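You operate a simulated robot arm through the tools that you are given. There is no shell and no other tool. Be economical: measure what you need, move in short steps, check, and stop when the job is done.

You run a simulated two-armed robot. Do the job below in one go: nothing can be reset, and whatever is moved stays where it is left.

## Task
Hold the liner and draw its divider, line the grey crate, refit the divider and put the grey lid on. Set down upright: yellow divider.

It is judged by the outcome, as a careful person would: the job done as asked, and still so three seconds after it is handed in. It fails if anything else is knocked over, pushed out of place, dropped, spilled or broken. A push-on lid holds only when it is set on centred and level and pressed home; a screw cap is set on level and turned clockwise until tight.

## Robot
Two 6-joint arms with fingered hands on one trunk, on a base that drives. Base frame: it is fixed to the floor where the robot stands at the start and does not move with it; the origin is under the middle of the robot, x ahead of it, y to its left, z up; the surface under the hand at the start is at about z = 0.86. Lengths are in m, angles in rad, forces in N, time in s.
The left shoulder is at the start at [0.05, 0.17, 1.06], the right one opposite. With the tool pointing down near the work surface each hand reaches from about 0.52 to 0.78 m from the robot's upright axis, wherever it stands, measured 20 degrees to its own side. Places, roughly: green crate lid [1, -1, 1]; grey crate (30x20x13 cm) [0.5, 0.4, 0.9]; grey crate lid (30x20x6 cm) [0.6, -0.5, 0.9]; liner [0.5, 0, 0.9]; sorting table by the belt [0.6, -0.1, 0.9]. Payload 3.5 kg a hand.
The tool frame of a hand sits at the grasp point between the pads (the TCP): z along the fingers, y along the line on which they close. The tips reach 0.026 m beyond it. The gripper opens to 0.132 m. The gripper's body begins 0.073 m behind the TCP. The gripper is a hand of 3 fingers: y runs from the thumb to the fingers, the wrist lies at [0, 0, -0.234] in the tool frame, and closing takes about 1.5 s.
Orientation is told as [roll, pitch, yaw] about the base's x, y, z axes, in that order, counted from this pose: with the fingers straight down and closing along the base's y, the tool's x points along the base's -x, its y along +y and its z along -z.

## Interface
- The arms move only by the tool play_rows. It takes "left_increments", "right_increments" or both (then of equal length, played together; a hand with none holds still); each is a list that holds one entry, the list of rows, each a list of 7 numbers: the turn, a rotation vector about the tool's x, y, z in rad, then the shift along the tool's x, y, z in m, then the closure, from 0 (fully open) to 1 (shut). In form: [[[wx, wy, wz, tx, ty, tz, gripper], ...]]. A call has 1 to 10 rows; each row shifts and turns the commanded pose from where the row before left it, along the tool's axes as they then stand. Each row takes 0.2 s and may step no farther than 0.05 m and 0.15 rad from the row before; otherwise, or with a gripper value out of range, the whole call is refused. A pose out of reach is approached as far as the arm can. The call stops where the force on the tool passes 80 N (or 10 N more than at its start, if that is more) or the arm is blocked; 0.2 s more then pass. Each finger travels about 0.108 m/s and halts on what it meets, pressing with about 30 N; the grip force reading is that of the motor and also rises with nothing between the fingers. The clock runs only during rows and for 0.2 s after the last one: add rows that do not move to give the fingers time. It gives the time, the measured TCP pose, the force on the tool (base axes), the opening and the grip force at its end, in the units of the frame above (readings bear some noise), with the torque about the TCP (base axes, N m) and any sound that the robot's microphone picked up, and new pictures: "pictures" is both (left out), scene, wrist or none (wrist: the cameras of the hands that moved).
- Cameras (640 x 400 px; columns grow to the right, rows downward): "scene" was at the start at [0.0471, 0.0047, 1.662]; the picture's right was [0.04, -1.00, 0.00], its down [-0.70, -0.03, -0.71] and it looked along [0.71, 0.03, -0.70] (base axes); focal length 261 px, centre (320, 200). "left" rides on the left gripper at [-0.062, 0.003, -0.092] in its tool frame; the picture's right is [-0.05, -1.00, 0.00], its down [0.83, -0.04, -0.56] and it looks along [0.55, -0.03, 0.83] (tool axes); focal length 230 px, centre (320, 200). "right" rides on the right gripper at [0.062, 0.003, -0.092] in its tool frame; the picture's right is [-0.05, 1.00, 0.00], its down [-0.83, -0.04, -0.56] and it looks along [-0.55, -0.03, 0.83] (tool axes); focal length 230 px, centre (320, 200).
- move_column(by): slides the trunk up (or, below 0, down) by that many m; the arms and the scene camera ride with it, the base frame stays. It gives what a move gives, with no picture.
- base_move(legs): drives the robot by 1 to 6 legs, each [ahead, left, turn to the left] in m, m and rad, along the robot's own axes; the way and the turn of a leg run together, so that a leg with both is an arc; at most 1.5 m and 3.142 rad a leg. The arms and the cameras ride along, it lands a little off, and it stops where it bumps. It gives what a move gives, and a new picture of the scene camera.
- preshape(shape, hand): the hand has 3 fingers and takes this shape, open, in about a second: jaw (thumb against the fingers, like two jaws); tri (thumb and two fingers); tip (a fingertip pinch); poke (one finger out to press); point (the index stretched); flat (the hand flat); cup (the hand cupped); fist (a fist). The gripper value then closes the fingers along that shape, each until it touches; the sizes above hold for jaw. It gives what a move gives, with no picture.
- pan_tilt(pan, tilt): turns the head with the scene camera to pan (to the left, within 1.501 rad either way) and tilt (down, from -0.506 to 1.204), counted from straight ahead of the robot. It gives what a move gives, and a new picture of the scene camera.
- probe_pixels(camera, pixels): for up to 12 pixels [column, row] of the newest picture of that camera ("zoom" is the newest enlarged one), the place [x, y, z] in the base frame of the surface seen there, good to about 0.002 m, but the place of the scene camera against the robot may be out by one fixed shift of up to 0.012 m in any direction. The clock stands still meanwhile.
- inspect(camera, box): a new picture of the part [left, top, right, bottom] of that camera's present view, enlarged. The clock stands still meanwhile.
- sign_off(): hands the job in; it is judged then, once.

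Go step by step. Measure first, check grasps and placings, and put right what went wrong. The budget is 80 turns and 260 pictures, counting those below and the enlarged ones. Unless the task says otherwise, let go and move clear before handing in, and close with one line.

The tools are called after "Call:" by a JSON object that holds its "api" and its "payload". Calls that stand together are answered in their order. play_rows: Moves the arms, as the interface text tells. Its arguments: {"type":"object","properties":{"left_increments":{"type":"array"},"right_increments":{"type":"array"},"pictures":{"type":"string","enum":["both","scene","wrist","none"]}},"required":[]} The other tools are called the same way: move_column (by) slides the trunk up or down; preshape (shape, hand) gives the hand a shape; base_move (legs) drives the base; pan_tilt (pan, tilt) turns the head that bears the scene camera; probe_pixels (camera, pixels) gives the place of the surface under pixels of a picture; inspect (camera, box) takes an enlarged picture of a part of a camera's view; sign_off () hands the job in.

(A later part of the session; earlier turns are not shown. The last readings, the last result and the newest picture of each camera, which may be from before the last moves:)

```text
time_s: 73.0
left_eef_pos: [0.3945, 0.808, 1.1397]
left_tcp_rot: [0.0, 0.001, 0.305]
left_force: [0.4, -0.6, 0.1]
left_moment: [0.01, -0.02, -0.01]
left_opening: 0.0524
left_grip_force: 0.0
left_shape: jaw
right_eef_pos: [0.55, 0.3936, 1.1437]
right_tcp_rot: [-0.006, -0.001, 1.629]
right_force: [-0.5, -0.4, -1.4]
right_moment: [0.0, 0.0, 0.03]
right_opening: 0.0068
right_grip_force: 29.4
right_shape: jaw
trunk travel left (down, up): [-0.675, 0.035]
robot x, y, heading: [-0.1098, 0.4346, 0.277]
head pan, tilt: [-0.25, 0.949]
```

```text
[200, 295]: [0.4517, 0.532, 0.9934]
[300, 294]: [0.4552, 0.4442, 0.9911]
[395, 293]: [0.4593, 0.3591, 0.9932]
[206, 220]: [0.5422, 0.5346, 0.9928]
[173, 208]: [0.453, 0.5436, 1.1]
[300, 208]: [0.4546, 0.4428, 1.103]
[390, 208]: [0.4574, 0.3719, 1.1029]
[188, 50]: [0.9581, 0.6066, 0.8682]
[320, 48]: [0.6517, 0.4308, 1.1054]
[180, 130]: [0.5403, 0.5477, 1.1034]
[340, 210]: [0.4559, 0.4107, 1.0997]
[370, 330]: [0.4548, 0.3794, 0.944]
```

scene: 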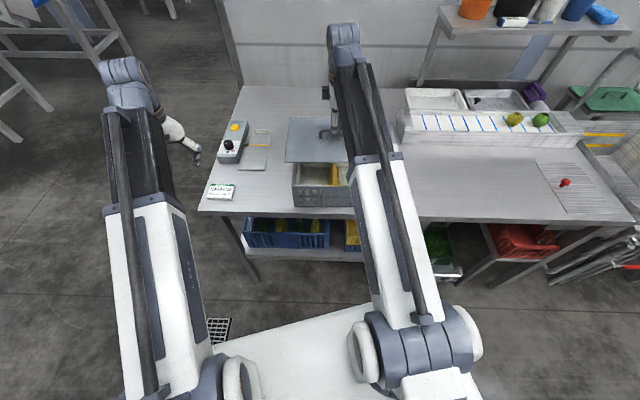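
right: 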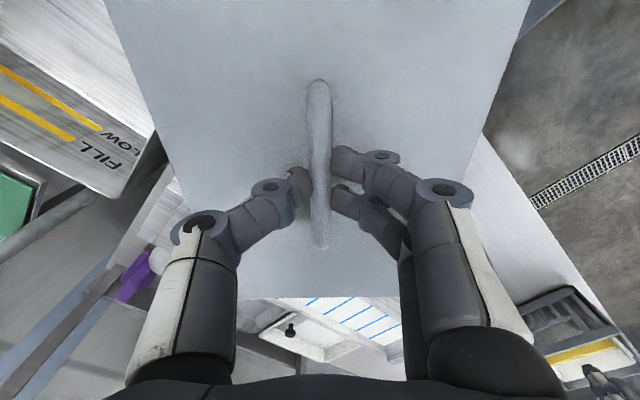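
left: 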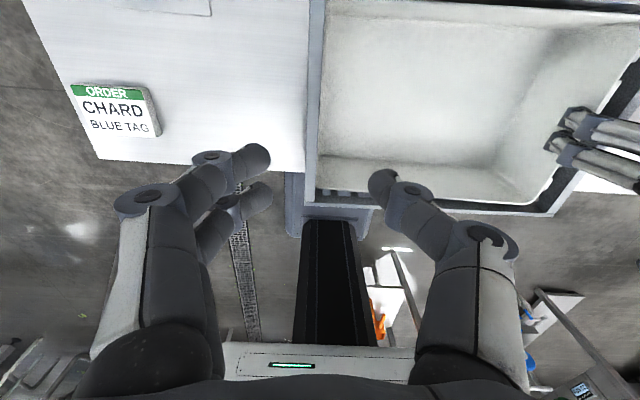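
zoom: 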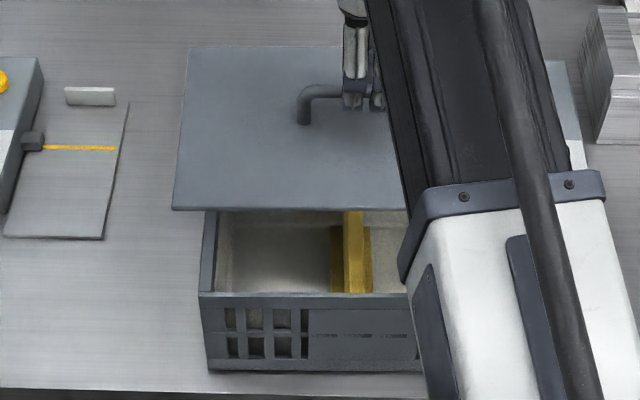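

In the scene zoom the crate's left outer edge is at y≈0.533 against the lid's 0.545, and the front edges agree within 1–2 mm. I'll shift the lid −11 mm in y, trim yaw by 0.01 and level by 0.008, then lower partway.

Call:
{"api": "play_rows", "payload": {"right_increments": [[[-0.008, 0, -0.01, 0.0055, 0.0008, 0, 1], [0, 0, 0, 0.0055, 0.0008, 0, 1], [0, 0, 0, 0, 0, 0.02, 1], [0, 0, 0, 0, 0, 0.02, 1], [0, 0, 0, 0, 0, 0, 1]]], "pictures": "wrist"}}

Call:
{"api": "inspect", "payload": {"camera": "scene", "box": [270, 105, 380, 215]}}

```text
time_s: 74.2
left_eef_pos: [0.3934, 0.8075, 1.1395]
left_tcp_rot: [0.0, -0.002, 0.304]
left_force: [0.6, 0.4, 0.4]
left_moment: [0.01, -0.02, -0.02]
left_opening: 0.0523
left_grip_force: 0.0
left_shape: jaw
right_eef_pos: [0.5479, 0.3934, 1.1054]
right_tcp_rot: [0.003, 0.001, 1.632]
right_force: [-0.2, 0.5, -1.9]
right_moment: [0.01, -0.03, -0.01]
right_opening: 0.0069
right_grip_force: 30.0
right_shape: jaw
right hand out of reach, approached as far as the arm can: row 1, 2
trunk travel left (down, up): [-0.675, 0.035]
robot x, y, heading: [-0.11, 0.4309, 0.279]
head pan, tilt: [-0.25, 0.949]
```

right: 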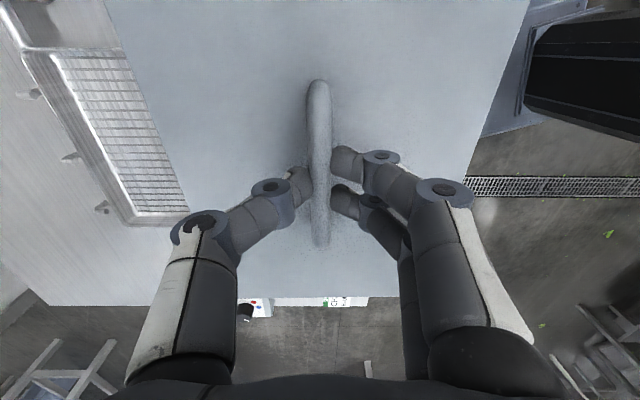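

```text
3.64 times, centred on (325, 160) of scene
```

zoom: 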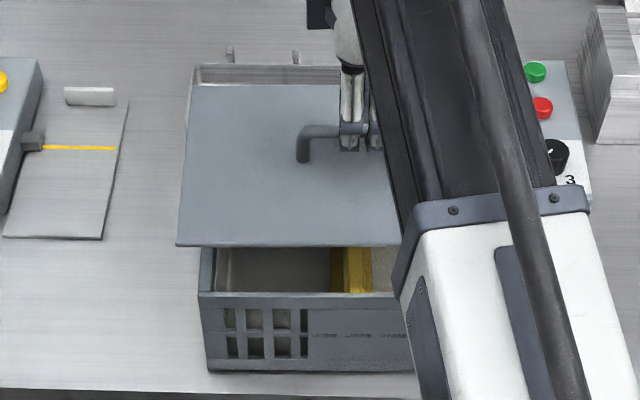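

The wrist is at its yaw limit, so the sideways shift wasn't made. I'll unwind the wrist by 0.12 and let the base turn 0.12 more instead.

Call:
{"api": "play_rows", "payload": {"right_increments": [[[0, 0, 0.12, 0, 0, -0.02, 1], [0, 0, 0, 0, 0, 0, 1]]], "pictures": "none"}}

Call:
{"api": "base_move", "payload": {"legs": [[-0.0306, -0.0848, 0], [0, 0, 0.12]]}}

```text
time_s: 74.8
left_eef_pos: [0.3951, 0.8073, 1.1401]
left_tcp_rot: [-0.002, 0.0, 0.304]
left_force: [-0.5, 0.1, -0.4]
left_moment: [0.0, -0.01, -0.02]
left_opening: 0.0526
left_grip_force: 0.0
left_shape: jaw
right_eef_pos: [0.5485, 0.3929, 1.1239]
right_tcp_rot: [0.002, 0.0, 1.52]
right_force: [-0.3, 0.1, -1.7]
right_moment: [-0.06, 0.02, -0.01]
right_opening: 0.0065
right_grip_force: 30.2
right_shape: jaw
trunk travel left (down, up): [-0.675, 0.035]
robot x, y, heading: [-0.1102, 0.4331, 0.281]
head pan, tilt: [-0.25, 0.949]
```

```text
time_s: 76.5
left_eef_pos: [0.3392, 0.7769, 1.139]
left_tcp_rot: [-0.001, 0.0, 0.421]
left_force: [-1.1, 1.4, 0.4]
left_moment: [-0.04, -0.02, 0.0]
left_opening: 0.0523
left_grip_force: 0.0
left_shape: jaw
right_eef_pos: [0.5426, 0.3835, 1.1238]
right_tcp_rot: [0.001, 0.001, 1.639]
right_force: [-0.1, 0.2, -1.7]
right_moment: [-0.03, 0.0, 0.03]
right_opening: 0.0066
right_grip_force: 30.1
right_shape: jaw
trunk travel left (down, up): [-0.675, 0.035]
robot x, y, heading: [-0.1148, 0.3454, 0.402]
head pan, tilt: [-0.25, 0.949]
```

scene: 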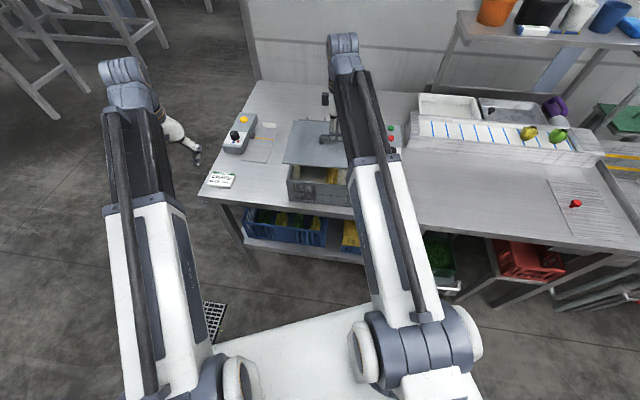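

The hand is at (0.543, 0.3835) with yaw 1.639 and free of the limit. I'll shift +6 mm in x, lower by 3 cm, and re-measure.

Call:
{"api": "play_rows", "payload": {"right_increments": [[[0, 0, 0, 0.0005, -0.006, 0, 1], [0, 0, 0, 0, 0, 0.03, 1], [0, 0, 0, 0, 0, 0, 1]]], "pictures": "wrist"}}

Call:
{"api": "inspect", "payload": {"camera": "scene", "box": [270, 110, 380, 220]}}

Call:
{"api": "probe_pixels", "payload": {"camera": "right", "pixels": [[114, 20], [140, 80], [165, 140], [522, 20], [500, 80], [475, 145], [280, 294], [320, 294], [390, 294]]}}

```text
time_s: 77.3
left_eef_pos: [0.3397, 0.776, 1.1408]
left_tcp_rot: [0.001, 0.001, 0.421]
left_force: [0.2, 0.6, -0.2]
left_moment: [0.0, 0.01, 0.0]
left_opening: 0.0522
left_grip_force: 0.1
left_shape: jaw
right_eef_pos: [0.5476, 0.3819, 1.0954]
right_tcp_rot: [0.003, -0.001, 1.638]
right_force: [0.7, 0.1, -2.8]
right_moment: [0.01, 0.01, -0.02]
right_opening: 0.0068
right_grip_force: 29.9
right_shape: jaw
trunk travel left (down, up): [-0.675, 0.035]
robot x, y, heading: [-0.1151, 0.3438, 0.399]
head pan, tilt: [-0.25, 0.949]
```

right: 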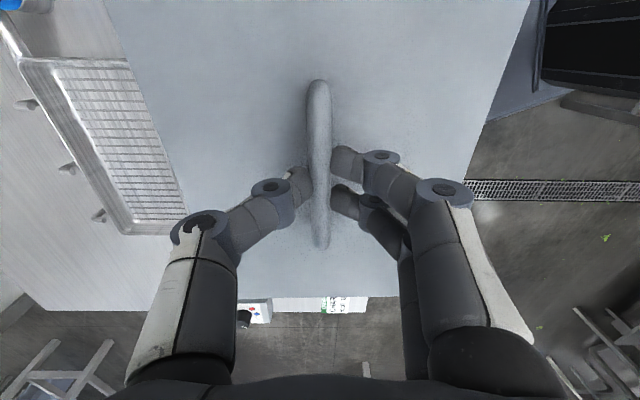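

```text
3.64 times, centred on (325, 165) of scene
```

zoom: 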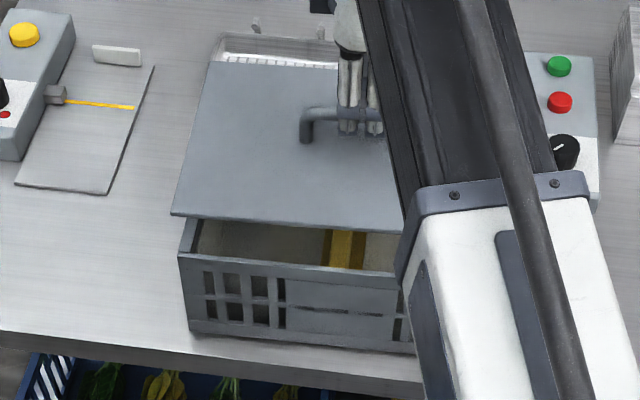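

```text
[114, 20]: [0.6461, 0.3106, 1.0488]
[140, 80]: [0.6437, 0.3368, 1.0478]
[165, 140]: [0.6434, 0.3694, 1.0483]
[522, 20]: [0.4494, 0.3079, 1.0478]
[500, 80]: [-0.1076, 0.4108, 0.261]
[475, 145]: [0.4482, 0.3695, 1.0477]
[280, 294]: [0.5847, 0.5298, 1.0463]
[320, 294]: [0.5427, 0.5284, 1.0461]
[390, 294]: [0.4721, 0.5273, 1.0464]
```

The lid is level within 2 mm. I'll probe the lid and crate corners together in this zoom.

Call:
{"api": "probe_pixels", "payload": {"camera": "zoom", "pixels": [[180, 254], [300, 264], [395, 273], [188, 228], [184, 240], [172, 213], [300, 225], [395, 233], [190, 130], [209, 64], [300, 67], [198, 100]]}}

```text
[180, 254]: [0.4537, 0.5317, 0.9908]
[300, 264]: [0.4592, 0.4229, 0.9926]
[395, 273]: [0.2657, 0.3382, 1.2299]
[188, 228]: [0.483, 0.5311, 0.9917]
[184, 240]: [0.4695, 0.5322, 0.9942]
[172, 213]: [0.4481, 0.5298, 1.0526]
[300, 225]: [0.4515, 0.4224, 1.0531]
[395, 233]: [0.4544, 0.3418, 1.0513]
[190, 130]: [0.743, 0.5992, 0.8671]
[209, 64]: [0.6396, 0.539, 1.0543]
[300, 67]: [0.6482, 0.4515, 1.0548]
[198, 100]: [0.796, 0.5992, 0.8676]
```

The lid needs about +3 mm in x, +4 mm in y and a touch more yaw. I'll apply these and lower gently toward contact.

Call:
{"api": "play_rows", "payload": {"right_increments": [[[0, 0, -0.008, -0.004, -0.003, 0, 1], [0, 0, 0, 0, 0, 0.015, 1], [0, 0, 0, 0, 0, 0.01, 1], [0, 0, 0, 0, 0, 0.005, 1], [0, 0, 0, 0, 0, 0, 1]]], "pictures": "wrist"}}

Call:
{"api": "inspect", "payload": {"camera": "scene", "box": [270, 110, 380, 220]}}

Call:
{"api": "probe_pixels", "payload": {"camera": "zoom", "pixels": [[180, 254], [240, 259], [300, 264], [360, 269], [175, 235], [240, 241], [300, 247], [360, 252], [395, 255], [205, 90], [300, 90], [185, 180]]}}

```text
time_s: 78.5
left_eef_pos: [0.3405, 0.7765, 1.1388]
left_tcp_rot: [0.001, 0.002, 0.423]
left_force: [0.6, 0.1, 0.3]
left_moment: [0.0, -0.05, 0.0]
left_opening: 0.0523
left_grip_force: 0.0
left_shape: jaw
right_eef_pos: [0.5506, 0.3876, 1.0652]
right_tcp_rot: [0.003, 0.0, 1.648]
right_force: [0.7, -0.2, -0.7]
right_moment: [0.0, -0.05, 0.01]
right_opening: 0.0069
right_grip_force: 29.2
right_shape: jaw
trunk travel left (down, up): [-0.675, 0.035]
robot x, y, heading: [-0.117, 0.3479, 0.405]
head pan, tilt: [-0.25, 0.949]
```

right: 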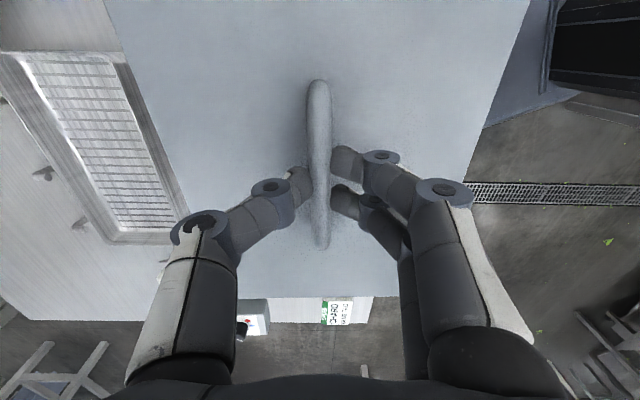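

```text
3.64 times, centred on (325, 165) of scene
```

zoom: 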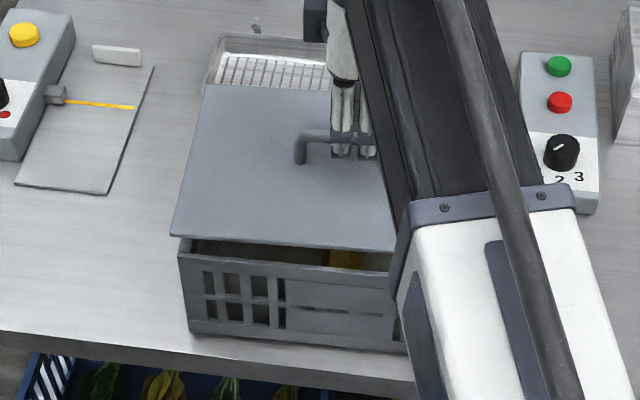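

```text
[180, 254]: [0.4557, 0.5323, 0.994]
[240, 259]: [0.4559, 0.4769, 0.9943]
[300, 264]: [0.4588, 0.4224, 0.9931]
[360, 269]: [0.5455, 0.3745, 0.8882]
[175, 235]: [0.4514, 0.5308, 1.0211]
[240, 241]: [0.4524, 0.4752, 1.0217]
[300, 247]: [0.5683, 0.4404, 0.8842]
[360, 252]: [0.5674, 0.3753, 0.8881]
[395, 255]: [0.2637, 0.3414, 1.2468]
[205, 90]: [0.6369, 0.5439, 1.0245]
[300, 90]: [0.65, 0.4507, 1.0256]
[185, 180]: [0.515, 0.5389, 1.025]
```

The overhangs are now even: about 3.5 mm front, 4 mm rear and 2–4 mm left. I'll lower in small steps to contact.

Call:
{"api": "play_rows", "payload": {"right_increments": [[[0, 0, 0, 0, 0, 0.005, 1], [0, 0, 0, 0, 0, 0.005, 1], [0, 0, 0, 0, 0, 0.004, 1], [0, 0, 0, 0, 0, 0.003, 1], [0, 0, 0, 0, 0, 0, 1]]], "pictures": "none"}}

Call:
{"api": "inspect", "payload": {"camera": "scene", "box": [270, 110, 380, 220]}}

```text
time_s: 79.7
left_eef_pos: [0.3399, 0.7761, 1.14]
left_tcp_rot: [0.0, -0.001, 0.423]
left_force: [0.6, 0.5, -1.1]
left_moment: [0.03, -0.01, 0.02]
left_opening: 0.0525
left_grip_force: 0.1
left_shape: jaw
right_eef_pos: [0.5509, 0.3859, 1.0474]
right_tcp_rot: [0.004, 0.0, 1.649]
right_force: [-0.5, -0.2, -1.4]
right_moment: [-0.03, 0.0, 0.01]
right_opening: 0.0069
right_grip_force: 30.0
right_shape: jaw
trunk travel left (down, up): [-0.675, 0.035]
robot x, y, heading: [-0.115, 0.3428, 0.399]
head pan, tilt: [-0.25, 0.949]
```

```text
3.64 times, centred on (325, 165) of scene
```

zoom: 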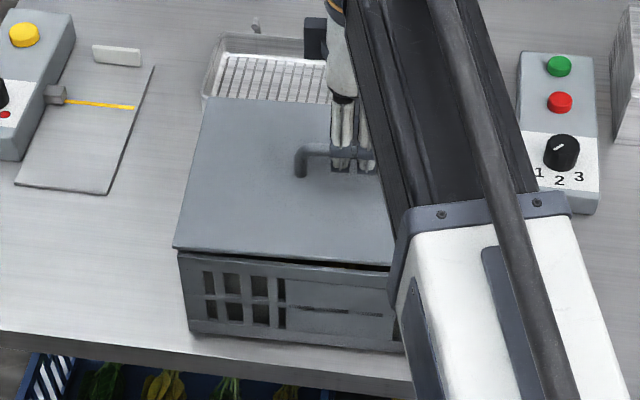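

The lid sits nearly on the rim and matches the crate outline, with no contact yet. I'll keep lowering in small steps.

Call:
{"api": "play_rows", "payload": {"right_increments": [[[0, 0, 0, 0, 0, 0.003, 1], [0, 0, 0, 0, 0, 0.003, 1], [0, 0, 0, 0, 0, 0.002, 1], [0, 0, 0, 0, 0, 0.002, 1], [0, 0, 0, 0, 0, 0, 1]]], "pictures": "none"}}

Call:
{"api": "inspect", "payload": {"camera": "scene", "box": [270, 110, 380, 220]}}

```text
time_s: 80.9
left_eef_pos: [0.3388, 0.7755, 1.1386]
left_tcp_rot: [0.001, 0.0, 0.422]
left_force: [0.6, 0.5, -0.1]
left_moment: [0.03, -0.01, -0.02]
left_opening: 0.0525
left_grip_force: 0.0
left_shape: jaw
right_eef_pos: [0.5509, 0.3863, 1.0386]
right_tcp_rot: [0.005, 0.0, 1.648]
right_force: [0.1, 0.1, 0.7]
right_moment: [0.0, 0.01, -0.06]
right_opening: 0.007
right_grip_force: 29.8
right_shape: jaw
trunk travel left (down, up): [-0.675, 0.035]
robot x, y, heading: [-0.1155, 0.3432, 0.4]
head pan, tilt: [-0.25, 0.949]
```

```text
3.64 times, centred on (325, 165) of scene
```

zoom: 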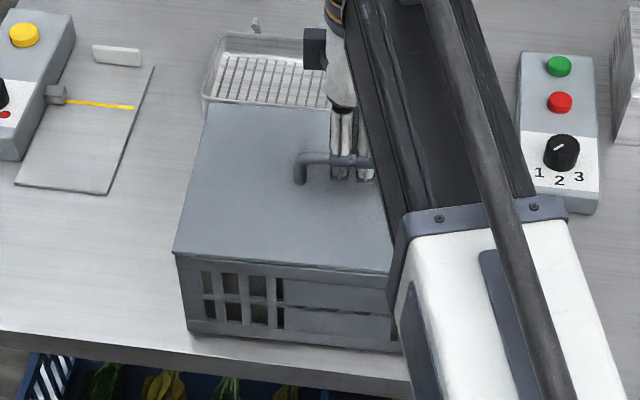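

The lid has just touched down level (lid top ≈0.991). I'll press down in small steps.

Call:
{"api": "play_rows", "payload": {"right_increments": [[[0, 0, 0, 0, 0, 0.002, 1], [0, 0, 0, 0, 0, 0.002, 1], [0, 0, 0, 0, 0, 0.002, 1], [0, 0, 0, 0, 0, 0.002, 1], [0, 0, 0, 0, 0, 0, 1]]], "pictures": "wrist"}}

Call:
{"api": "inspect", "payload": {"camera": "scene", "box": [270, 110, 380, 220]}}

Call:
{"api": "probe_pixels", "payload": {"camera": "right", "pixels": [[130, 20], [155, 100], [175, 150], [505, 20], [480, 80], [465, 145], [280, 285], [320, 285], [385, 285], [250, 100], [400, 100]]}}

```text
time_s: 82.1
left_eef_pos: [0.3388, 0.7762, 1.1388]
left_tcp_rot: [0.001, 0.0, 0.424]
left_force: [0.4, 0.0, 0.0]
left_moment: [-0.01, 0.0, -0.02]
left_opening: 0.0524
left_grip_force: 0.0
left_shape: jaw
right_eef_pos: [0.5502, 0.388, 1.0301]
right_tcp_rot: [0.004, -0.001, 1.648]
right_force: [-0.3, 0.2, -1.7]
right_moment: [-0.03, -0.01, -0.01]
right_opening: 0.0028
right_grip_force: 30.6
right_shape: jaw
trunk travel left (down, up): [-0.675, 0.035]
robot x, y, heading: [-0.1141, 0.3444, 0.398]
head pan, tilt: [-0.25, 0.949]
```

right: 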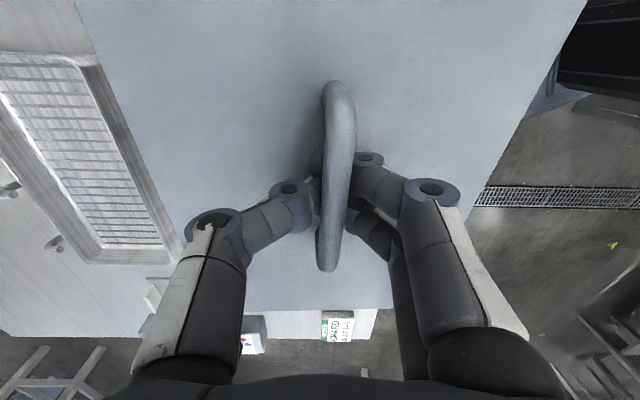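

```text
3.64 times, centred on (325, 165) of scene
```

zoom: 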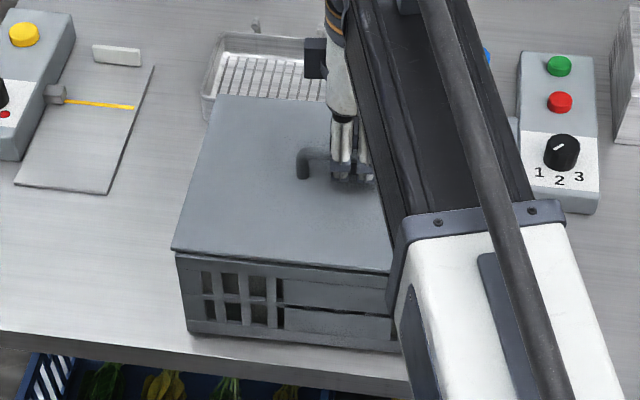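

```text
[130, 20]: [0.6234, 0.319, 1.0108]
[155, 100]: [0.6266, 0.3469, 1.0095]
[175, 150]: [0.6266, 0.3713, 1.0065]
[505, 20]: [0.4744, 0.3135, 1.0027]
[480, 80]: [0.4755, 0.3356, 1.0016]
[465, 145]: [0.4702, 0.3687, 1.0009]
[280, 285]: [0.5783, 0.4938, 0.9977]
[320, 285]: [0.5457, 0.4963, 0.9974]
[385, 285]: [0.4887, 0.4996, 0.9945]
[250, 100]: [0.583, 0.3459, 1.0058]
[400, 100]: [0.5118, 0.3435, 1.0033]
```

The fingers slid past the bar and pinched beneath it, propping the lid slightly (z 0.995–1.011). I'll open the hand so the lid settles and check it before pressing.

Call:
{"api": "play_rows", "payload": {"right_increments": [[[0, 0, 0, 0, 0, 0, 0.9], [0, 0, 0, 0, 0, 0, 0.75], [0, 0, 0, 0, 0, 0, 0.6], [0, 0, 0, 0, 0, 0, 0.5], [0, 0, 0, 0, 0, -0.02, 0.5], [0, 0, 0, 0, 0, -0.04, 0.5]]]}}

Call:
{"api": "inspect", "payload": {"camera": "scene", "box": [270, 110, 380, 220]}}

Call:
{"api": "probe_pixels", "payload": {"camera": "right", "pixels": [[160, 20], [180, 100], [195, 150], [495, 20], [470, 80], [455, 130], [280, 255], [320, 255], [360, 255], [250, 100], [400, 60]]}}

```text
time_s: 83.5
left_eef_pos: [0.34, 0.7769, 1.1391]
left_tcp_rot: [0.001, -0.001, 0.423]
left_force: [-0.6, 0.3, -1.0]
left_moment: [-0.01, -0.04, 0.03]
left_opening: 0.0525
left_grip_force: 0.1
left_shape: jaw
right_eef_pos: [0.5505, 0.3886, 1.09]
right_tcp_rot: [0.003, 0.002, 1.647]
right_force: [-0.3, -0.5, 0.4]
right_moment: [0.01, 0.0, -0.02]
right_opening: 0.0651
right_grip_force: 0.2
right_shape: jaw
trunk travel left (down, up): [-0.675, 0.035]
robot x, y, heading: [-0.1176, 0.3452, 0.397]
head pan, tilt: [-0.25, 0.949]
```

scene: 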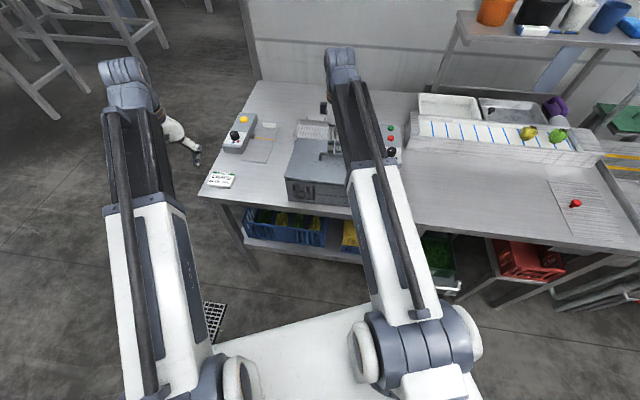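
right: 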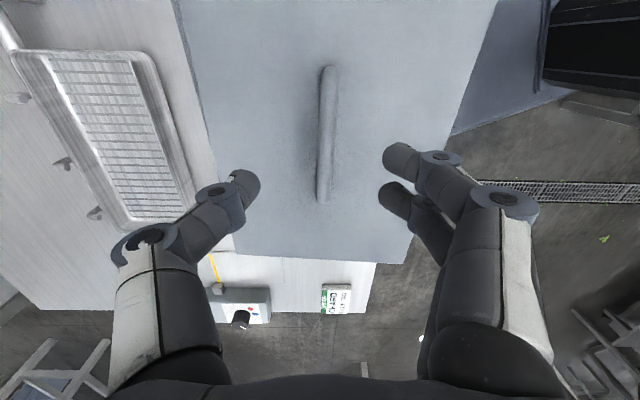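

```text
3.64 times, centred on (325, 165) of scene
```

zoom: 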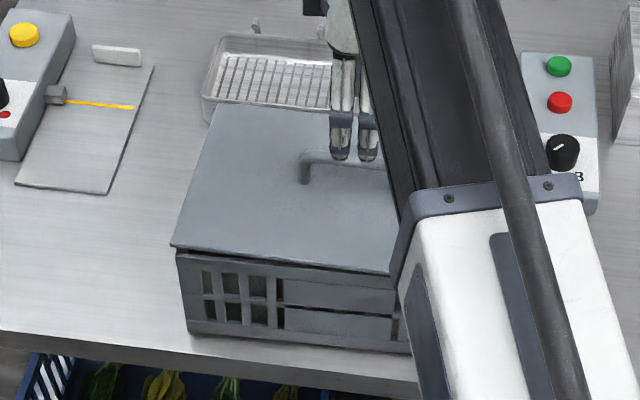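

```text
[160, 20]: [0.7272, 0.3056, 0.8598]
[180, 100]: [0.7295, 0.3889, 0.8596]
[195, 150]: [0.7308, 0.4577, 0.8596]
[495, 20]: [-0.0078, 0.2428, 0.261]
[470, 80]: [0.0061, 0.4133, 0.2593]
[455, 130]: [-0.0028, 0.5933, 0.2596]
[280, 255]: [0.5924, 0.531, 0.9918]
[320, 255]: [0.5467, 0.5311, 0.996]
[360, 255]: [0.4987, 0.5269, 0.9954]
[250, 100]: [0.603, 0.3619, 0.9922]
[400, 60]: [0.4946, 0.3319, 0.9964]
```

The lid settled but its front edge is about 4 mm higher than the rear (0.996 vs 0.992), so it isn't pressed home. I'll measure the edges relative to the crate.

Call:
{"api": "probe_pixels", "payload": {"camera": "right", "pixels": [[190, 30], [209, 100], [227, 170], [482, 40], [470, 70], [452, 125], [300, 260], [350, 261], [235, 205], [440, 20], [260, 30], [330, 230]]}}

Call:
{"api": "probe_pixels", "payload": {"camera": "zoom", "pixels": [[172, 245], [240, 254], [300, 262], [370, 270], [178, 258], [240, 262], [300, 269], [370, 275], [215, 107], [300, 115], [195, 175], [280, 220]]}}

Call:
{"api": "inspect", "payload": {"camera": "scene", "box": [285, 170, 345, 205]}}

```text
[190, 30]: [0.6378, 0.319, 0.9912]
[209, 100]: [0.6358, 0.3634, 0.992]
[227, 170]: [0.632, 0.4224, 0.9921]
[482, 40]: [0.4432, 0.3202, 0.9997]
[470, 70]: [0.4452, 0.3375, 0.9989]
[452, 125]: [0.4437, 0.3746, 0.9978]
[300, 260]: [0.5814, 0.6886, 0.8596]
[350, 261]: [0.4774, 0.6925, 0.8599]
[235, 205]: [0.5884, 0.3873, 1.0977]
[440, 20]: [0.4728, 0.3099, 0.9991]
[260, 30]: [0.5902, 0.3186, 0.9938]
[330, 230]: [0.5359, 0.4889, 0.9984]
```

```text
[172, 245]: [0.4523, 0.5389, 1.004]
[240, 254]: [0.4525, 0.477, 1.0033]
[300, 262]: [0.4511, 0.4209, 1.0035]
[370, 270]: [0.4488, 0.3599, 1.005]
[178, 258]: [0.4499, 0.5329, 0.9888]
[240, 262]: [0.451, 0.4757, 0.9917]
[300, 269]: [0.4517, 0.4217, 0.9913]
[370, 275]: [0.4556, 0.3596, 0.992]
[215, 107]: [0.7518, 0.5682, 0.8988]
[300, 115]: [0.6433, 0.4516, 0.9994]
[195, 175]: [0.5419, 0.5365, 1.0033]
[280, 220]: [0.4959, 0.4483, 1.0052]
```

```text
10.67 times, centred on (315, 188) of scene
```

zoom: 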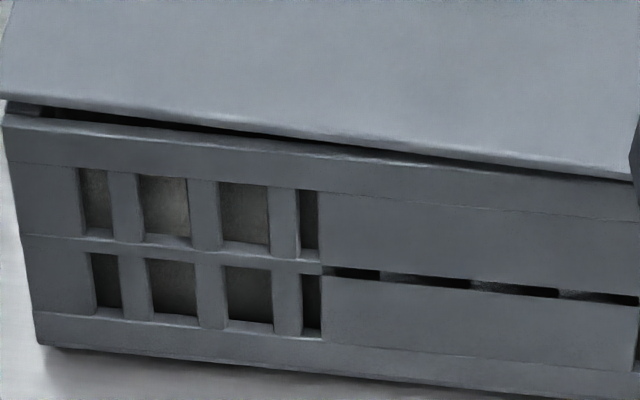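

Squeezing past the bar turned the lid by about −0.045 rad and shifted it forward (its front edge diverges from the crate's). I'll regrip the bar at the right height, which re-squares it, and lift 1.5 cm to re-align.

Call:
{"api": "play_rows", "payload": {"right_increments": [[[0, 0, 0, 0, 0, 0.025, 0.5], [0, 0, 0, 0, 0, 0.0225, 0.5], [0, 0, 0, 0, 0, 0, 0.65], [0, 0, 0, 0, 0, 0, 0.8], [0, 0, 0, 0, 0, 0, 1], [0, 0, 0, 0, 0, 0, 1], [0, 0, 0, 0, 0, 0, 1], [0, 0, 0, 0, 0, -0.01, 1], [0, 0, 0, 0, 0, -0.008, 1], [0, 0, 0, 0, 0, 0, 1]]], "pictures": "wrist"}}

Call:
{"api": "inspect", "payload": {"camera": "scene", "box": [270, 110, 380, 220]}}

Call:
{"api": "probe_pixels", "payload": {"camera": "zoom", "pixels": [[180, 254], [180, 257], [240, 262], [300, 268], [350, 273], [174, 235], [240, 241], [300, 247], [360, 252], [300, 100], [195, 160], [280, 220]]}}

```text
time_s: 85.7
left_eef_pos: [0.3392, 0.7758, 1.1403]
left_tcp_rot: [0.001, 0.001, 0.422]
left_force: [-0.3, 0.6, 0.3]
left_moment: [0.0, 0.0, 0.04]
left_opening: 0.0527
left_grip_force: 0.1
left_shape: jaw
right_eef_pos: [0.5508, 0.3857, 1.0612]
right_tcp_rot: [0.005, 0.001, 1.647]
right_force: [0.7, 0.4, -0.7]
right_moment: [0.0, 0.01, -0.04]
right_opening: 0.0081
right_grip_force: 30.2
right_shape: jaw
trunk travel left (down, up): [-0.675, 0.035]
robot x, y, heading: [-0.1158, 0.3448, 0.399]
head pan, tilt: [-0.25, 0.949]
```

right: 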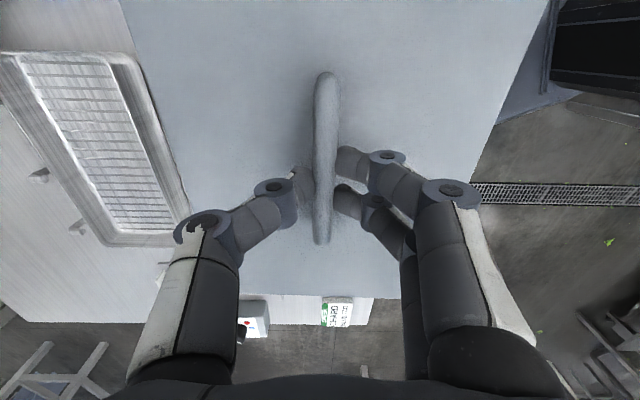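

```text
3.64 times, centred on (325, 165) of scene
```

zoom: 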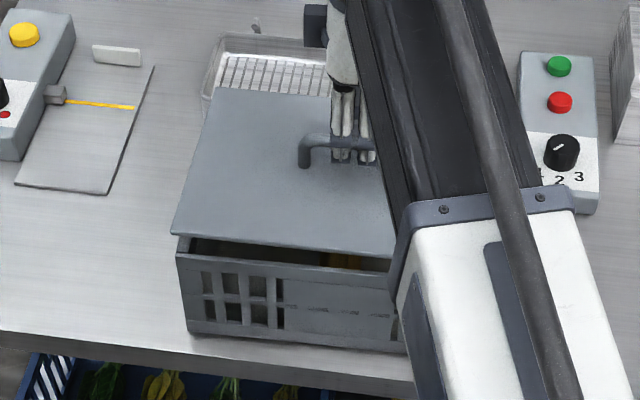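

```text
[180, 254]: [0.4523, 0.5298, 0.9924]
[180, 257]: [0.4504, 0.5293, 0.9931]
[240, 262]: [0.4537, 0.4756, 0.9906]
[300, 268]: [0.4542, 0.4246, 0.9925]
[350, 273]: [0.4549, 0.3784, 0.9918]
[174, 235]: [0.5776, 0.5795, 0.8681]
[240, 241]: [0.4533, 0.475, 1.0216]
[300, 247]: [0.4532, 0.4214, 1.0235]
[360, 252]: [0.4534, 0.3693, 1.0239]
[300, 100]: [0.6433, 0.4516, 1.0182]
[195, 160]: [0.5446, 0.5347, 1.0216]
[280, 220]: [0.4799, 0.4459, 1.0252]
```

The lid is held again. By image-line slopes its yaw is about 0.008 against the crate's 0.027. I'll enlarge the left corner to compare corner positions precisely.

Call:
{"api": "inspect", "payload": {"camera": "scene", "box": [275, 125, 335, 200]}}

Call:
{"api": "probe_pixels", "payload": {"camera": "right", "pixels": [[128, 20], [150, 80], [176, 140], [541, 20], [515, 70], [485, 130], [280, 293], [320, 293], [385, 294]]}}

```text
5.33 times, centred on (305, 162) of scene
```

zoom: 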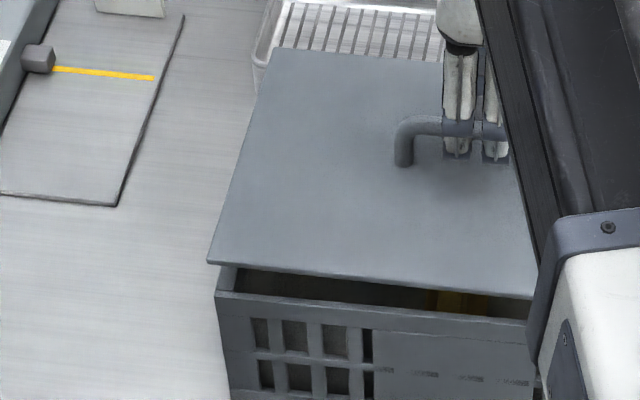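

```text
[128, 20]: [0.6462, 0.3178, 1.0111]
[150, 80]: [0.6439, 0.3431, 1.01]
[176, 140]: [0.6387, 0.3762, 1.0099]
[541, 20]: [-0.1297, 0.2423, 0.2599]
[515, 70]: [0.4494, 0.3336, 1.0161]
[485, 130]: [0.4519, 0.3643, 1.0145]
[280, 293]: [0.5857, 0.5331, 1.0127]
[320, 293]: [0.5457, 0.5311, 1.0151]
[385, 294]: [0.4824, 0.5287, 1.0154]
```

The lid is pitched about 0.028 (front high) and yawed about 0.027 less than the crate. I'll correct both in the air, then re-measure the corners.

Call:
{"api": "play_rows", "payload": {"right_increments": [[[0.014, 0, -0.013, 0, 0, 0, 1], [0.014, 0, -0.014, 0, 0, 0, 1], [0, 0, 0, 0, 0, 0, 1]]], "pictures": "wrist"}}

Call:
{"api": "inspect", "payload": {"camera": "scene", "box": [275, 125, 335, 200]}}

Call:
{"api": "probe_pixels", "payload": {"camera": "right", "pixels": [[130, 20], [152, 80], [178, 140], [535, 20], [512, 70], [482, 130], [280, 293], [320, 293], [385, 294]]}}

Call:
{"api": "probe_pixels", "payload": {"camera": "zoom", "pixels": [[212, 263], [300, 271], [400, 281], [500, 292], [218, 293], [300, 301], [400, 310], [500, 319], [245, 160], [265, 70], [340, 56], [222, 280]]}}

```text
time_s: 86.5
left_eef_pos: [0.34, 0.7757, 1.1395]
left_tcp_rot: [0.001, 0.001, 0.423]
left_force: [-0.4, -0.6, 0.9]
left_moment: [0.0, 0.01, 0.02]
left_opening: 0.0526
left_grip_force: 0.0
left_shape: jaw
right_eef_pos: [0.5499, 0.3868, 1.0608]
right_tcp_rot: [-0.023, 0.0, 1.673]
right_force: [0.4, 0.3, -1.9]
right_moment: [0.03, 0.01, 0.0]
right_opening: 0.0078
right_grip_force: 29.9
right_shape: jaw
trunk travel left (down, up): [-0.675, 0.035]
robot x, y, heading: [-0.1135, 0.3444, 0.397]
head pan, tilt: [-0.25, 0.949]
```

right: 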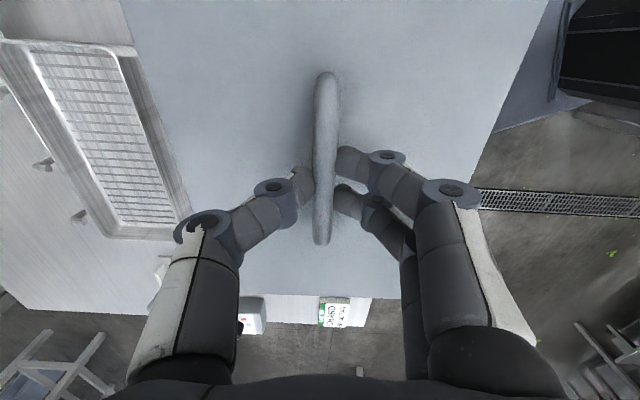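

```text
5.33 times, centred on (305, 162) of scene
```

zoom: 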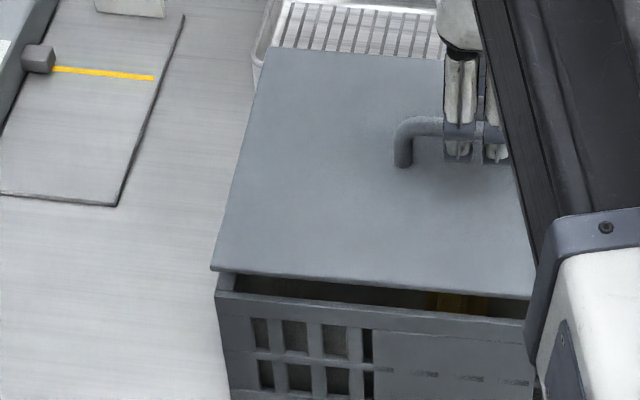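

```text
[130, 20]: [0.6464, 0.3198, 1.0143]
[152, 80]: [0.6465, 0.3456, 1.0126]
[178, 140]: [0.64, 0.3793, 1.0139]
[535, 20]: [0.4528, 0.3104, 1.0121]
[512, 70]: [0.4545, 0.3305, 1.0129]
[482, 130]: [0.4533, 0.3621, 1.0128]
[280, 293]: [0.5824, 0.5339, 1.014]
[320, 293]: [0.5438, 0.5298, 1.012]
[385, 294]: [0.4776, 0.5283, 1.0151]
```

```text
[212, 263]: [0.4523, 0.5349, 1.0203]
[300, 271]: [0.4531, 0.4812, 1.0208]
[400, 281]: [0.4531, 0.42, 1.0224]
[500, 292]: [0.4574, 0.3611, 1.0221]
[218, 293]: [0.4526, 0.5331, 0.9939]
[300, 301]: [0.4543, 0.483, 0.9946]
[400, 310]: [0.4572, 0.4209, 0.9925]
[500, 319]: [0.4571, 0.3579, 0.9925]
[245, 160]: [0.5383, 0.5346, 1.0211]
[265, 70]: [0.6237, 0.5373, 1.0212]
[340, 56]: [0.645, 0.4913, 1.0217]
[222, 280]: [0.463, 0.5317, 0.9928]
```

The lid is now level within 2 mm and parallel to the crate, with small even overhangs. I'll lower to the earlier touch height (TCP ≈1.039), open the fingers and check.

Call:
{"api": "play_rows", "payload": {"right_increments": [[[0, 0, 0, 0, 0, 0.006, 1], [0, 0, 0, 0, 0, 0.006, 1], [0, 0, 0, 0, 0, 0.005, 1], [0, 0, 0, 0, 0, 0.003, 1], [0, 0, 0, 0, 0, 0.001, 1], [0, 0, 0, 0, 0, 0, 1]]], "pictures": "wrist"}}

Call:
{"api": "inspect", "payload": {"camera": "scene", "box": [275, 125, 335, 200]}}

Call:
{"api": "probe_pixels", "payload": {"camera": "right", "pixels": [[130, 20], [152, 80], [178, 140], [535, 20], [512, 70], [482, 130], [280, 293], [320, 293], [385, 294]]}}

```text
time_s: 87.9
left_eef_pos: [0.3398, 0.7752, 1.1389]
left_tcp_rot: [0.0, 0.001, 0.421]
left_force: [0.1, -0.4, -1.0]
left_moment: [0.0, -0.03, 0.0]
left_opening: 0.0522
left_grip_force: 0.1
left_shape: jaw
right_eef_pos: [0.5506, 0.3865, 1.0383]
right_tcp_rot: [-0.023, 0.0, 1.675]
right_force: [-0.3, 0.6, -1.3]
right_moment: [-0.04, 0.01, 0.01]
right_opening: 0.0078
right_grip_force: 29.3
right_shape: jaw
trunk travel left (down, up): [-0.675, 0.035]
robot x, y, heading: [-0.1149, 0.3435, 0.401]
head pan, tilt: [-0.25, 0.949]
```

right: 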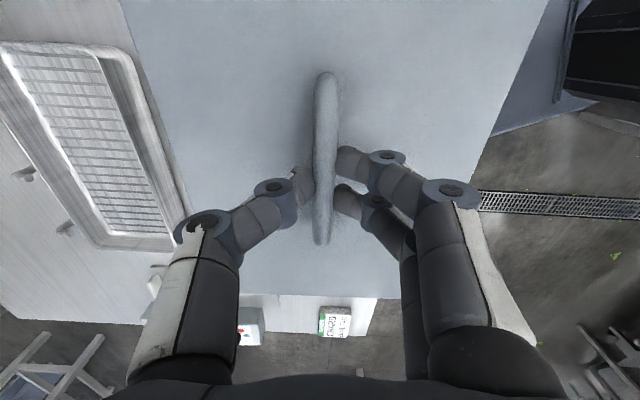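

```text
5.33 times, centred on (305, 162) of scene
```

zoom: 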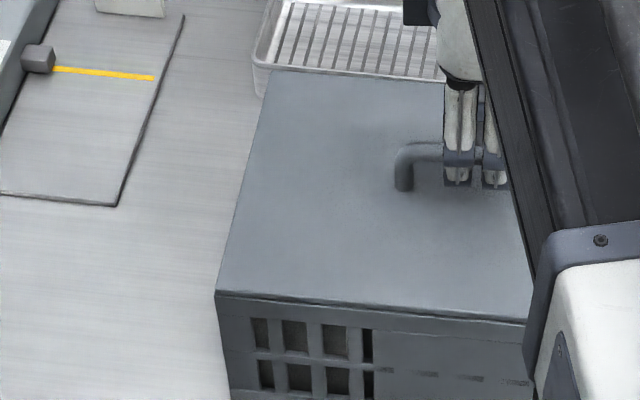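

```text
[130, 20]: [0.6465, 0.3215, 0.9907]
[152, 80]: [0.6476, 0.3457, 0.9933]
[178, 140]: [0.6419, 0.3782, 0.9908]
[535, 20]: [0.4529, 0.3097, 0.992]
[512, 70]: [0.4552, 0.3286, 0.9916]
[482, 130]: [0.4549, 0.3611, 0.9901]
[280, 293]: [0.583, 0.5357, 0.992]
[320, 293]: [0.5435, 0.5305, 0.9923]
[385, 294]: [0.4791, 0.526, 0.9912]
```

The lid is level at z≈0.9915 and flush with the crate outline. I'll open the fingers to release the bar without moving.

Call:
{"api": "play_rows", "payload": {"right_increments": [[[0, 0, 0, 0, 0, 0.001, 1], [0, 0, 0, 0, 0, 0, 0.95], [0, 0, 0, 0, 0, 0, 0.9], [0, 0, 0, 0, 0, 0, 0.75], [0, 0, 0, 0, 0, 0, 0.55], [0, 0, 0, 0, 0, 0, 0.4], [0, 0, 0, 0, 0, 0, 0.4]]], "pictures": "wrist"}}

Call:
{"api": "inspect", "payload": {"camera": "scene", "box": [275, 125, 335, 200]}}

Call:
{"api": "probe_pixels", "payload": {"camera": "right", "pixels": [[130, 20], [152, 80], [178, 140], [535, 20], [512, 70], [482, 130], [280, 285], [320, 285], [385, 285]]}}

```text
time_s: 89.5
left_eef_pos: [0.339, 0.777, 1.1399]
left_tcp_rot: [-0.001, 0.0, 0.421]
left_force: [0.5, 0.7, 0.0]
left_moment: [0.0, -0.02, 0.0]
left_opening: 0.0524
left_grip_force: 0.2
left_shape: jaw
right_eef_pos: [0.5516, 0.3871, 1.038]
right_tcp_rot: [-0.026, 0.0, 1.674]
right_force: [-0.4, 0.4, 0.3]
right_moment: [0.01, 0.0, 0.02]
right_opening: 0.0785
right_grip_force: 0.0
right_shape: jaw
trunk travel left (down, up): [-0.675, 0.035]
robot x, y, heading: [-0.1147, 0.3407, 0.398]
head pan, tilt: [-0.25, 0.949]
```

right: 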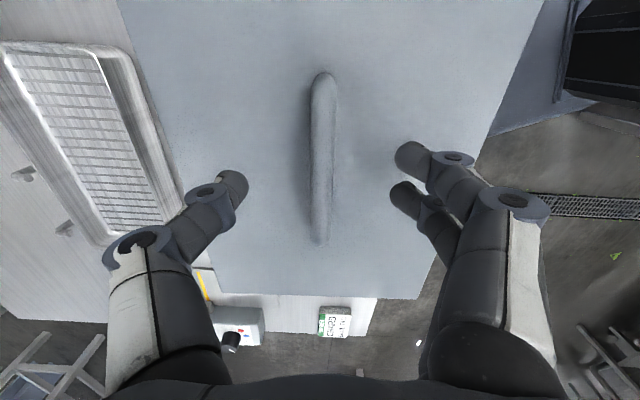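

```text
5.33 times, centred on (305, 162) of scene
```

zoom: 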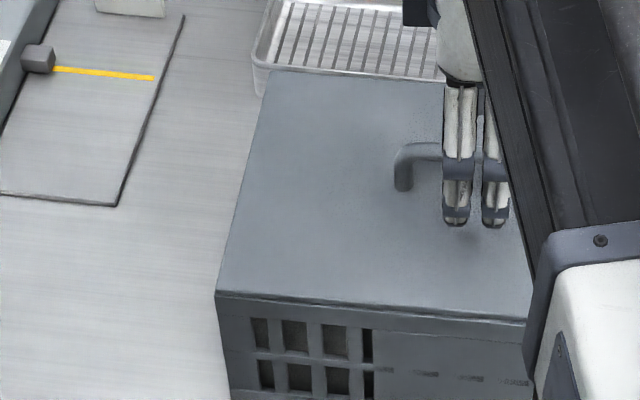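

```text
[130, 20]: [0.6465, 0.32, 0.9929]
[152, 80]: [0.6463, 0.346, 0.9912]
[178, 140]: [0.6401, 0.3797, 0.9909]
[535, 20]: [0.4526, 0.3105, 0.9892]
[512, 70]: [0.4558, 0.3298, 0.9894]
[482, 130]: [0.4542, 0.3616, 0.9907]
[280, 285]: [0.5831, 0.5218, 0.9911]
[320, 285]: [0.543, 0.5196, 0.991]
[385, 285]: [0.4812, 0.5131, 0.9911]
```

The lid rests level at z≈0.991 and is released. I'll press it home with the open fingertips on both sides of the handle, undoing the hand's small tilt first.

Call:
{"api": "play_rows", "payload": {"right_increments": [[[-0.026, 0, 0, 0, 0.003, 0, 0.4], [0, 0, 0, 0, 0, 0.014, 0.4], [0, 0, 0, 0, 0, 0.004, 0.4], [0, 0, 0, 0, 0, 0.003, 0.4], [0, 0, 0, 0, 0, 0.003, 0.4], [0, 0, 0, 0, 0, 0.003, 0.4], [0, 0, 0, 0, 0, 0.003, 0.4], [0, 0, 0, 0, 0, 0, 0.4]]], "pictures": "wrist"}}

Call:
{"api": "inspect", "payload": {"camera": "scene", "box": [275, 125, 335, 200]}}

```text
time_s: 91.3
left_eef_pos: [0.3352, 0.7752, 1.1413]
left_tcp_rot: [-0.001, -0.003, 0.421]
left_force: [-0.6, -0.9, -0.7]
left_moment: [-0.01, 0.03, 0.02]
left_opening: 0.0526
left_grip_force: 0.1
left_shape: jaw
right_eef_pos: [0.5467, 0.3862, 1.0153]
right_tcp_rot: [-0.009, 0.001, 1.674]
right_force: [0.3, -1.4, 67.1]
right_moment: [-0.16, 1.79, 0.01]
right_opening: 0.0751
right_grip_force: 0.1
right_shape: jaw
trunk travel left (down, up): [-0.675, 0.035]
robot x, y, heading: [-0.1153, 0.3464, 0.399]
head pan, tilt: [-0.25, 0.949]
```

right: 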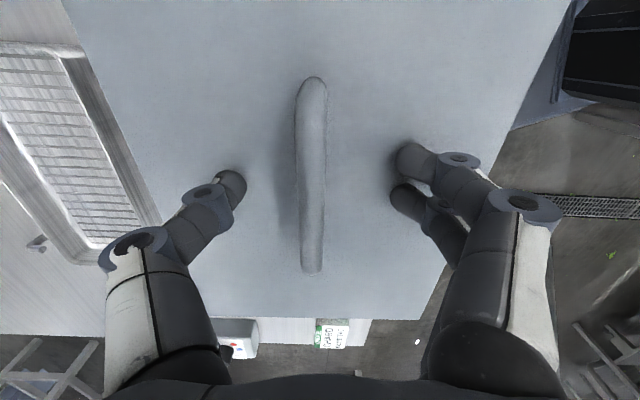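

```text
5.33 times, centred on (305, 162) of scene
```

zoom: 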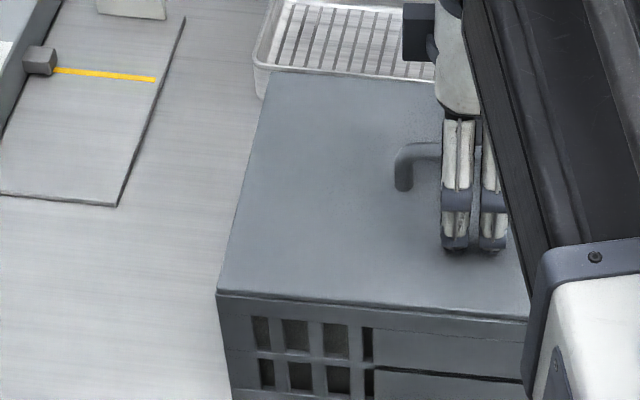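

The press reached 67 N, mostly on the front fingers (moment 1.8 Nm), with no click heard. I'll lift, tilt slightly so the thumb side bears too, and press again.

Call:
{"api": "play_rows", "payload": {"right_increments": [[[0, 0, 0, 0, 0, -0.01, 0.4], [0, 0, 0, 0, 0, -0.008, 0.4], [-0.06, 0, 0, 0, -0.003, 0, 0.4], [0, 0, 0, 0, 0, 0.008, 0.4], [0, 0, 0, 0, 0, 0.004, 0.4], [0, 0, 0, 0, 0, 0.003, 0.4], [0, 0, 0, 0, 0, 0.003, 0.4], [0, 0, 0, 0, 0, 0.002, 0.4], [0, 0, 0, 0, 0, 0, 0.4]]], "pictures": "wrist"}}

Call:
{"api": "probe_pixels", "payload": {"camera": "right", "pixels": [[110, 20], [130, 80], [535, 20], [512, 70], [280, 290], [320, 290], [385, 290], [250, 60], [400, 60]]}}

```text
time_s: 93.3
left_eef_pos: [0.3343, 0.7757, 1.1432]
left_tcp_rot: [-0.002, -0.006, 0.423]
left_force: [0.0, 0.2, 1.0]
left_moment: [-0.02, -0.01, 0.01]
left_opening: 0.0524
left_grip_force: 0.0
left_shape: jaw
right_eef_pos: [0.5471, 0.3868, 1.0153]
right_tcp_rot: [0.044, -0.002, 1.676]
right_force: [-2.4, 0.6, 70.9]
right_moment: [0.41, -3.99, 0.06]
right_opening: 0.0775
right_grip_force: 0.0
right_shape: jaw
trunk travel left (down, up): [-0.675, 0.035]
robot x, y, heading: [-0.1138, 0.3465, 0.402]
head pan, tilt: [-0.25, 0.949]
```

right: 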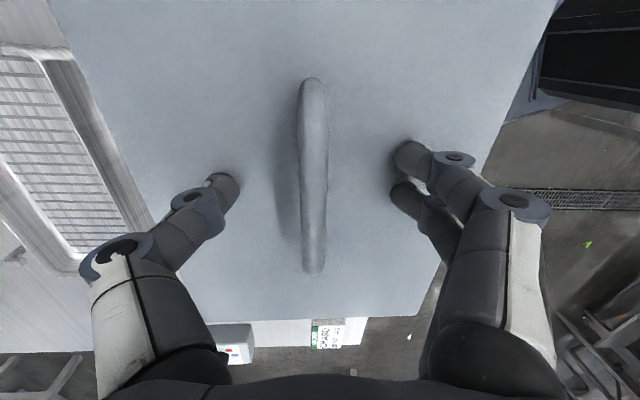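

```text
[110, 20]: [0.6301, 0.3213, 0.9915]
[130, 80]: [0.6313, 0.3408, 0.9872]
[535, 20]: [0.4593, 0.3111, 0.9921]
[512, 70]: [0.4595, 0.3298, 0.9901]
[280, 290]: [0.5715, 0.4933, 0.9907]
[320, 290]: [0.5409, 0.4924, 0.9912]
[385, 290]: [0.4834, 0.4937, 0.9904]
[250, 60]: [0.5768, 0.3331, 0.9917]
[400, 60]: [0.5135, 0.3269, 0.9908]
```

Both sides have now taken about 70 N. I'll do one centred press at an intermediate tilt, then rise clear.

Call:
{"api": "play_rows", "payload": {"right_increments": [[[0, 0, 0, 0, 0, -0.008, 0.4], [0.036, 0, 0, 0, 0, -0.006, 0.4], [0, 0, 0, 0, 0, 0.007, 0.4], [0, 0, 0, 0, 0, 0.004, 0.4], [0, 0, 0, 0, 0, 0.003, 0.4], [0, 0, 0, 0, 0, 0.002, 0.4], [0, 0, 0, 0, 0, 0.002, 0.4], [0, 0, 0, 0, 0, 0, 0.4]]], "pictures": "none"}}

Call:
{"api": "play_rows", "payload": {"right_increments": [[[0, 0, 0, 0, 0, -0.02, 0.4], [0, 0, 0, 0, 0, -0.045, 0.4], [0, 0, 0, 0, 0, -0.045, 0.4], [0, 0, 0, 0, 0, -0.045, 0.4], [0, 0, 0, 0, 0, -0.045, 0.4]]]}}

```text
time_s: 94.8
left_eef_pos: [0.3378, 0.7744, 1.1411]
left_tcp_rot: [-0.001, -0.001, 0.423]
left_force: [0.7, 0.4, 0.2]
left_moment: [0.04, 0.01, -0.01]
left_opening: 0.0524
left_grip_force: 0.0
left_shape: jaw
right_eef_pos: [0.5509, 0.3875, 1.0167]
right_tcp_rot: [0.008, -0.002, 1.675]
right_force: [-1.6, -0.9, 45.7]
right_moment: [-0.07, 0.2, 0.03]
right_opening: 0.0783
right_grip_force: 0.1
right_shape: jaw
trunk travel left (down, up): [-0.675, 0.035]
robot x, y, heading: [-0.1158, 0.3424, 0.402]
head pan, tilt: [-0.25, 0.949]
stopped in row 7 (right hand): the force on the tool passed its limit at 84 N (the readings are from after the stop); the commanded pose is now the measured one
```

```text
time_s: 96.0
left_eef_pos: [0.3386, 0.776, 1.1393]
left_tcp_rot: [0.001, -0.002, 0.422]
left_force: [-0.5, 0.3, 0.4]
left_moment: [-0.02, 0.04, 0.01]
left_opening: 0.0524
left_grip_force: 0.0
left_shape: jaw
right_eef_pos: [0.5545, 0.3896, 1.2094]
right_tcp_rot: [0.015, -0.002, 1.675]
right_force: [-0.1, -0.3, 0.0]
right_moment: [0.01, -0.01, 0.0]
right_opening: 0.0792
right_grip_force: 0.0
right_shape: jaw
trunk travel left (down, up): [-0.675, 0.035]
robot x, y, heading: [-0.1154, 0.3438, 0.397]
head pan, tilt: [-0.25, 0.949]
```

scene: 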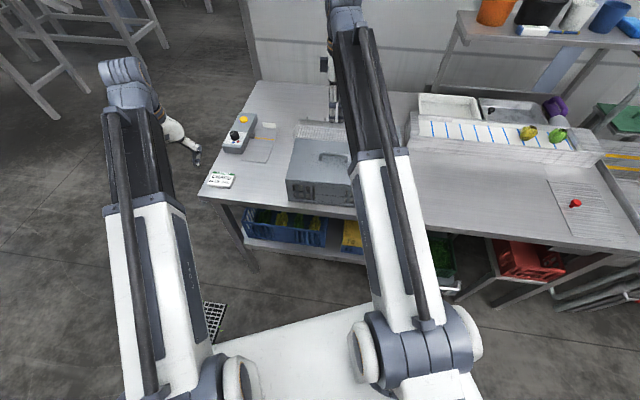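
right: 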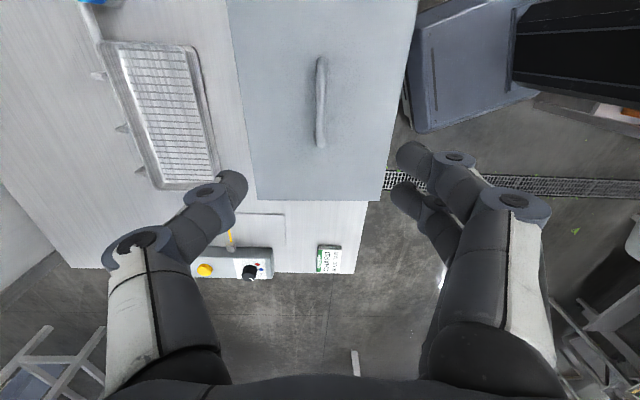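

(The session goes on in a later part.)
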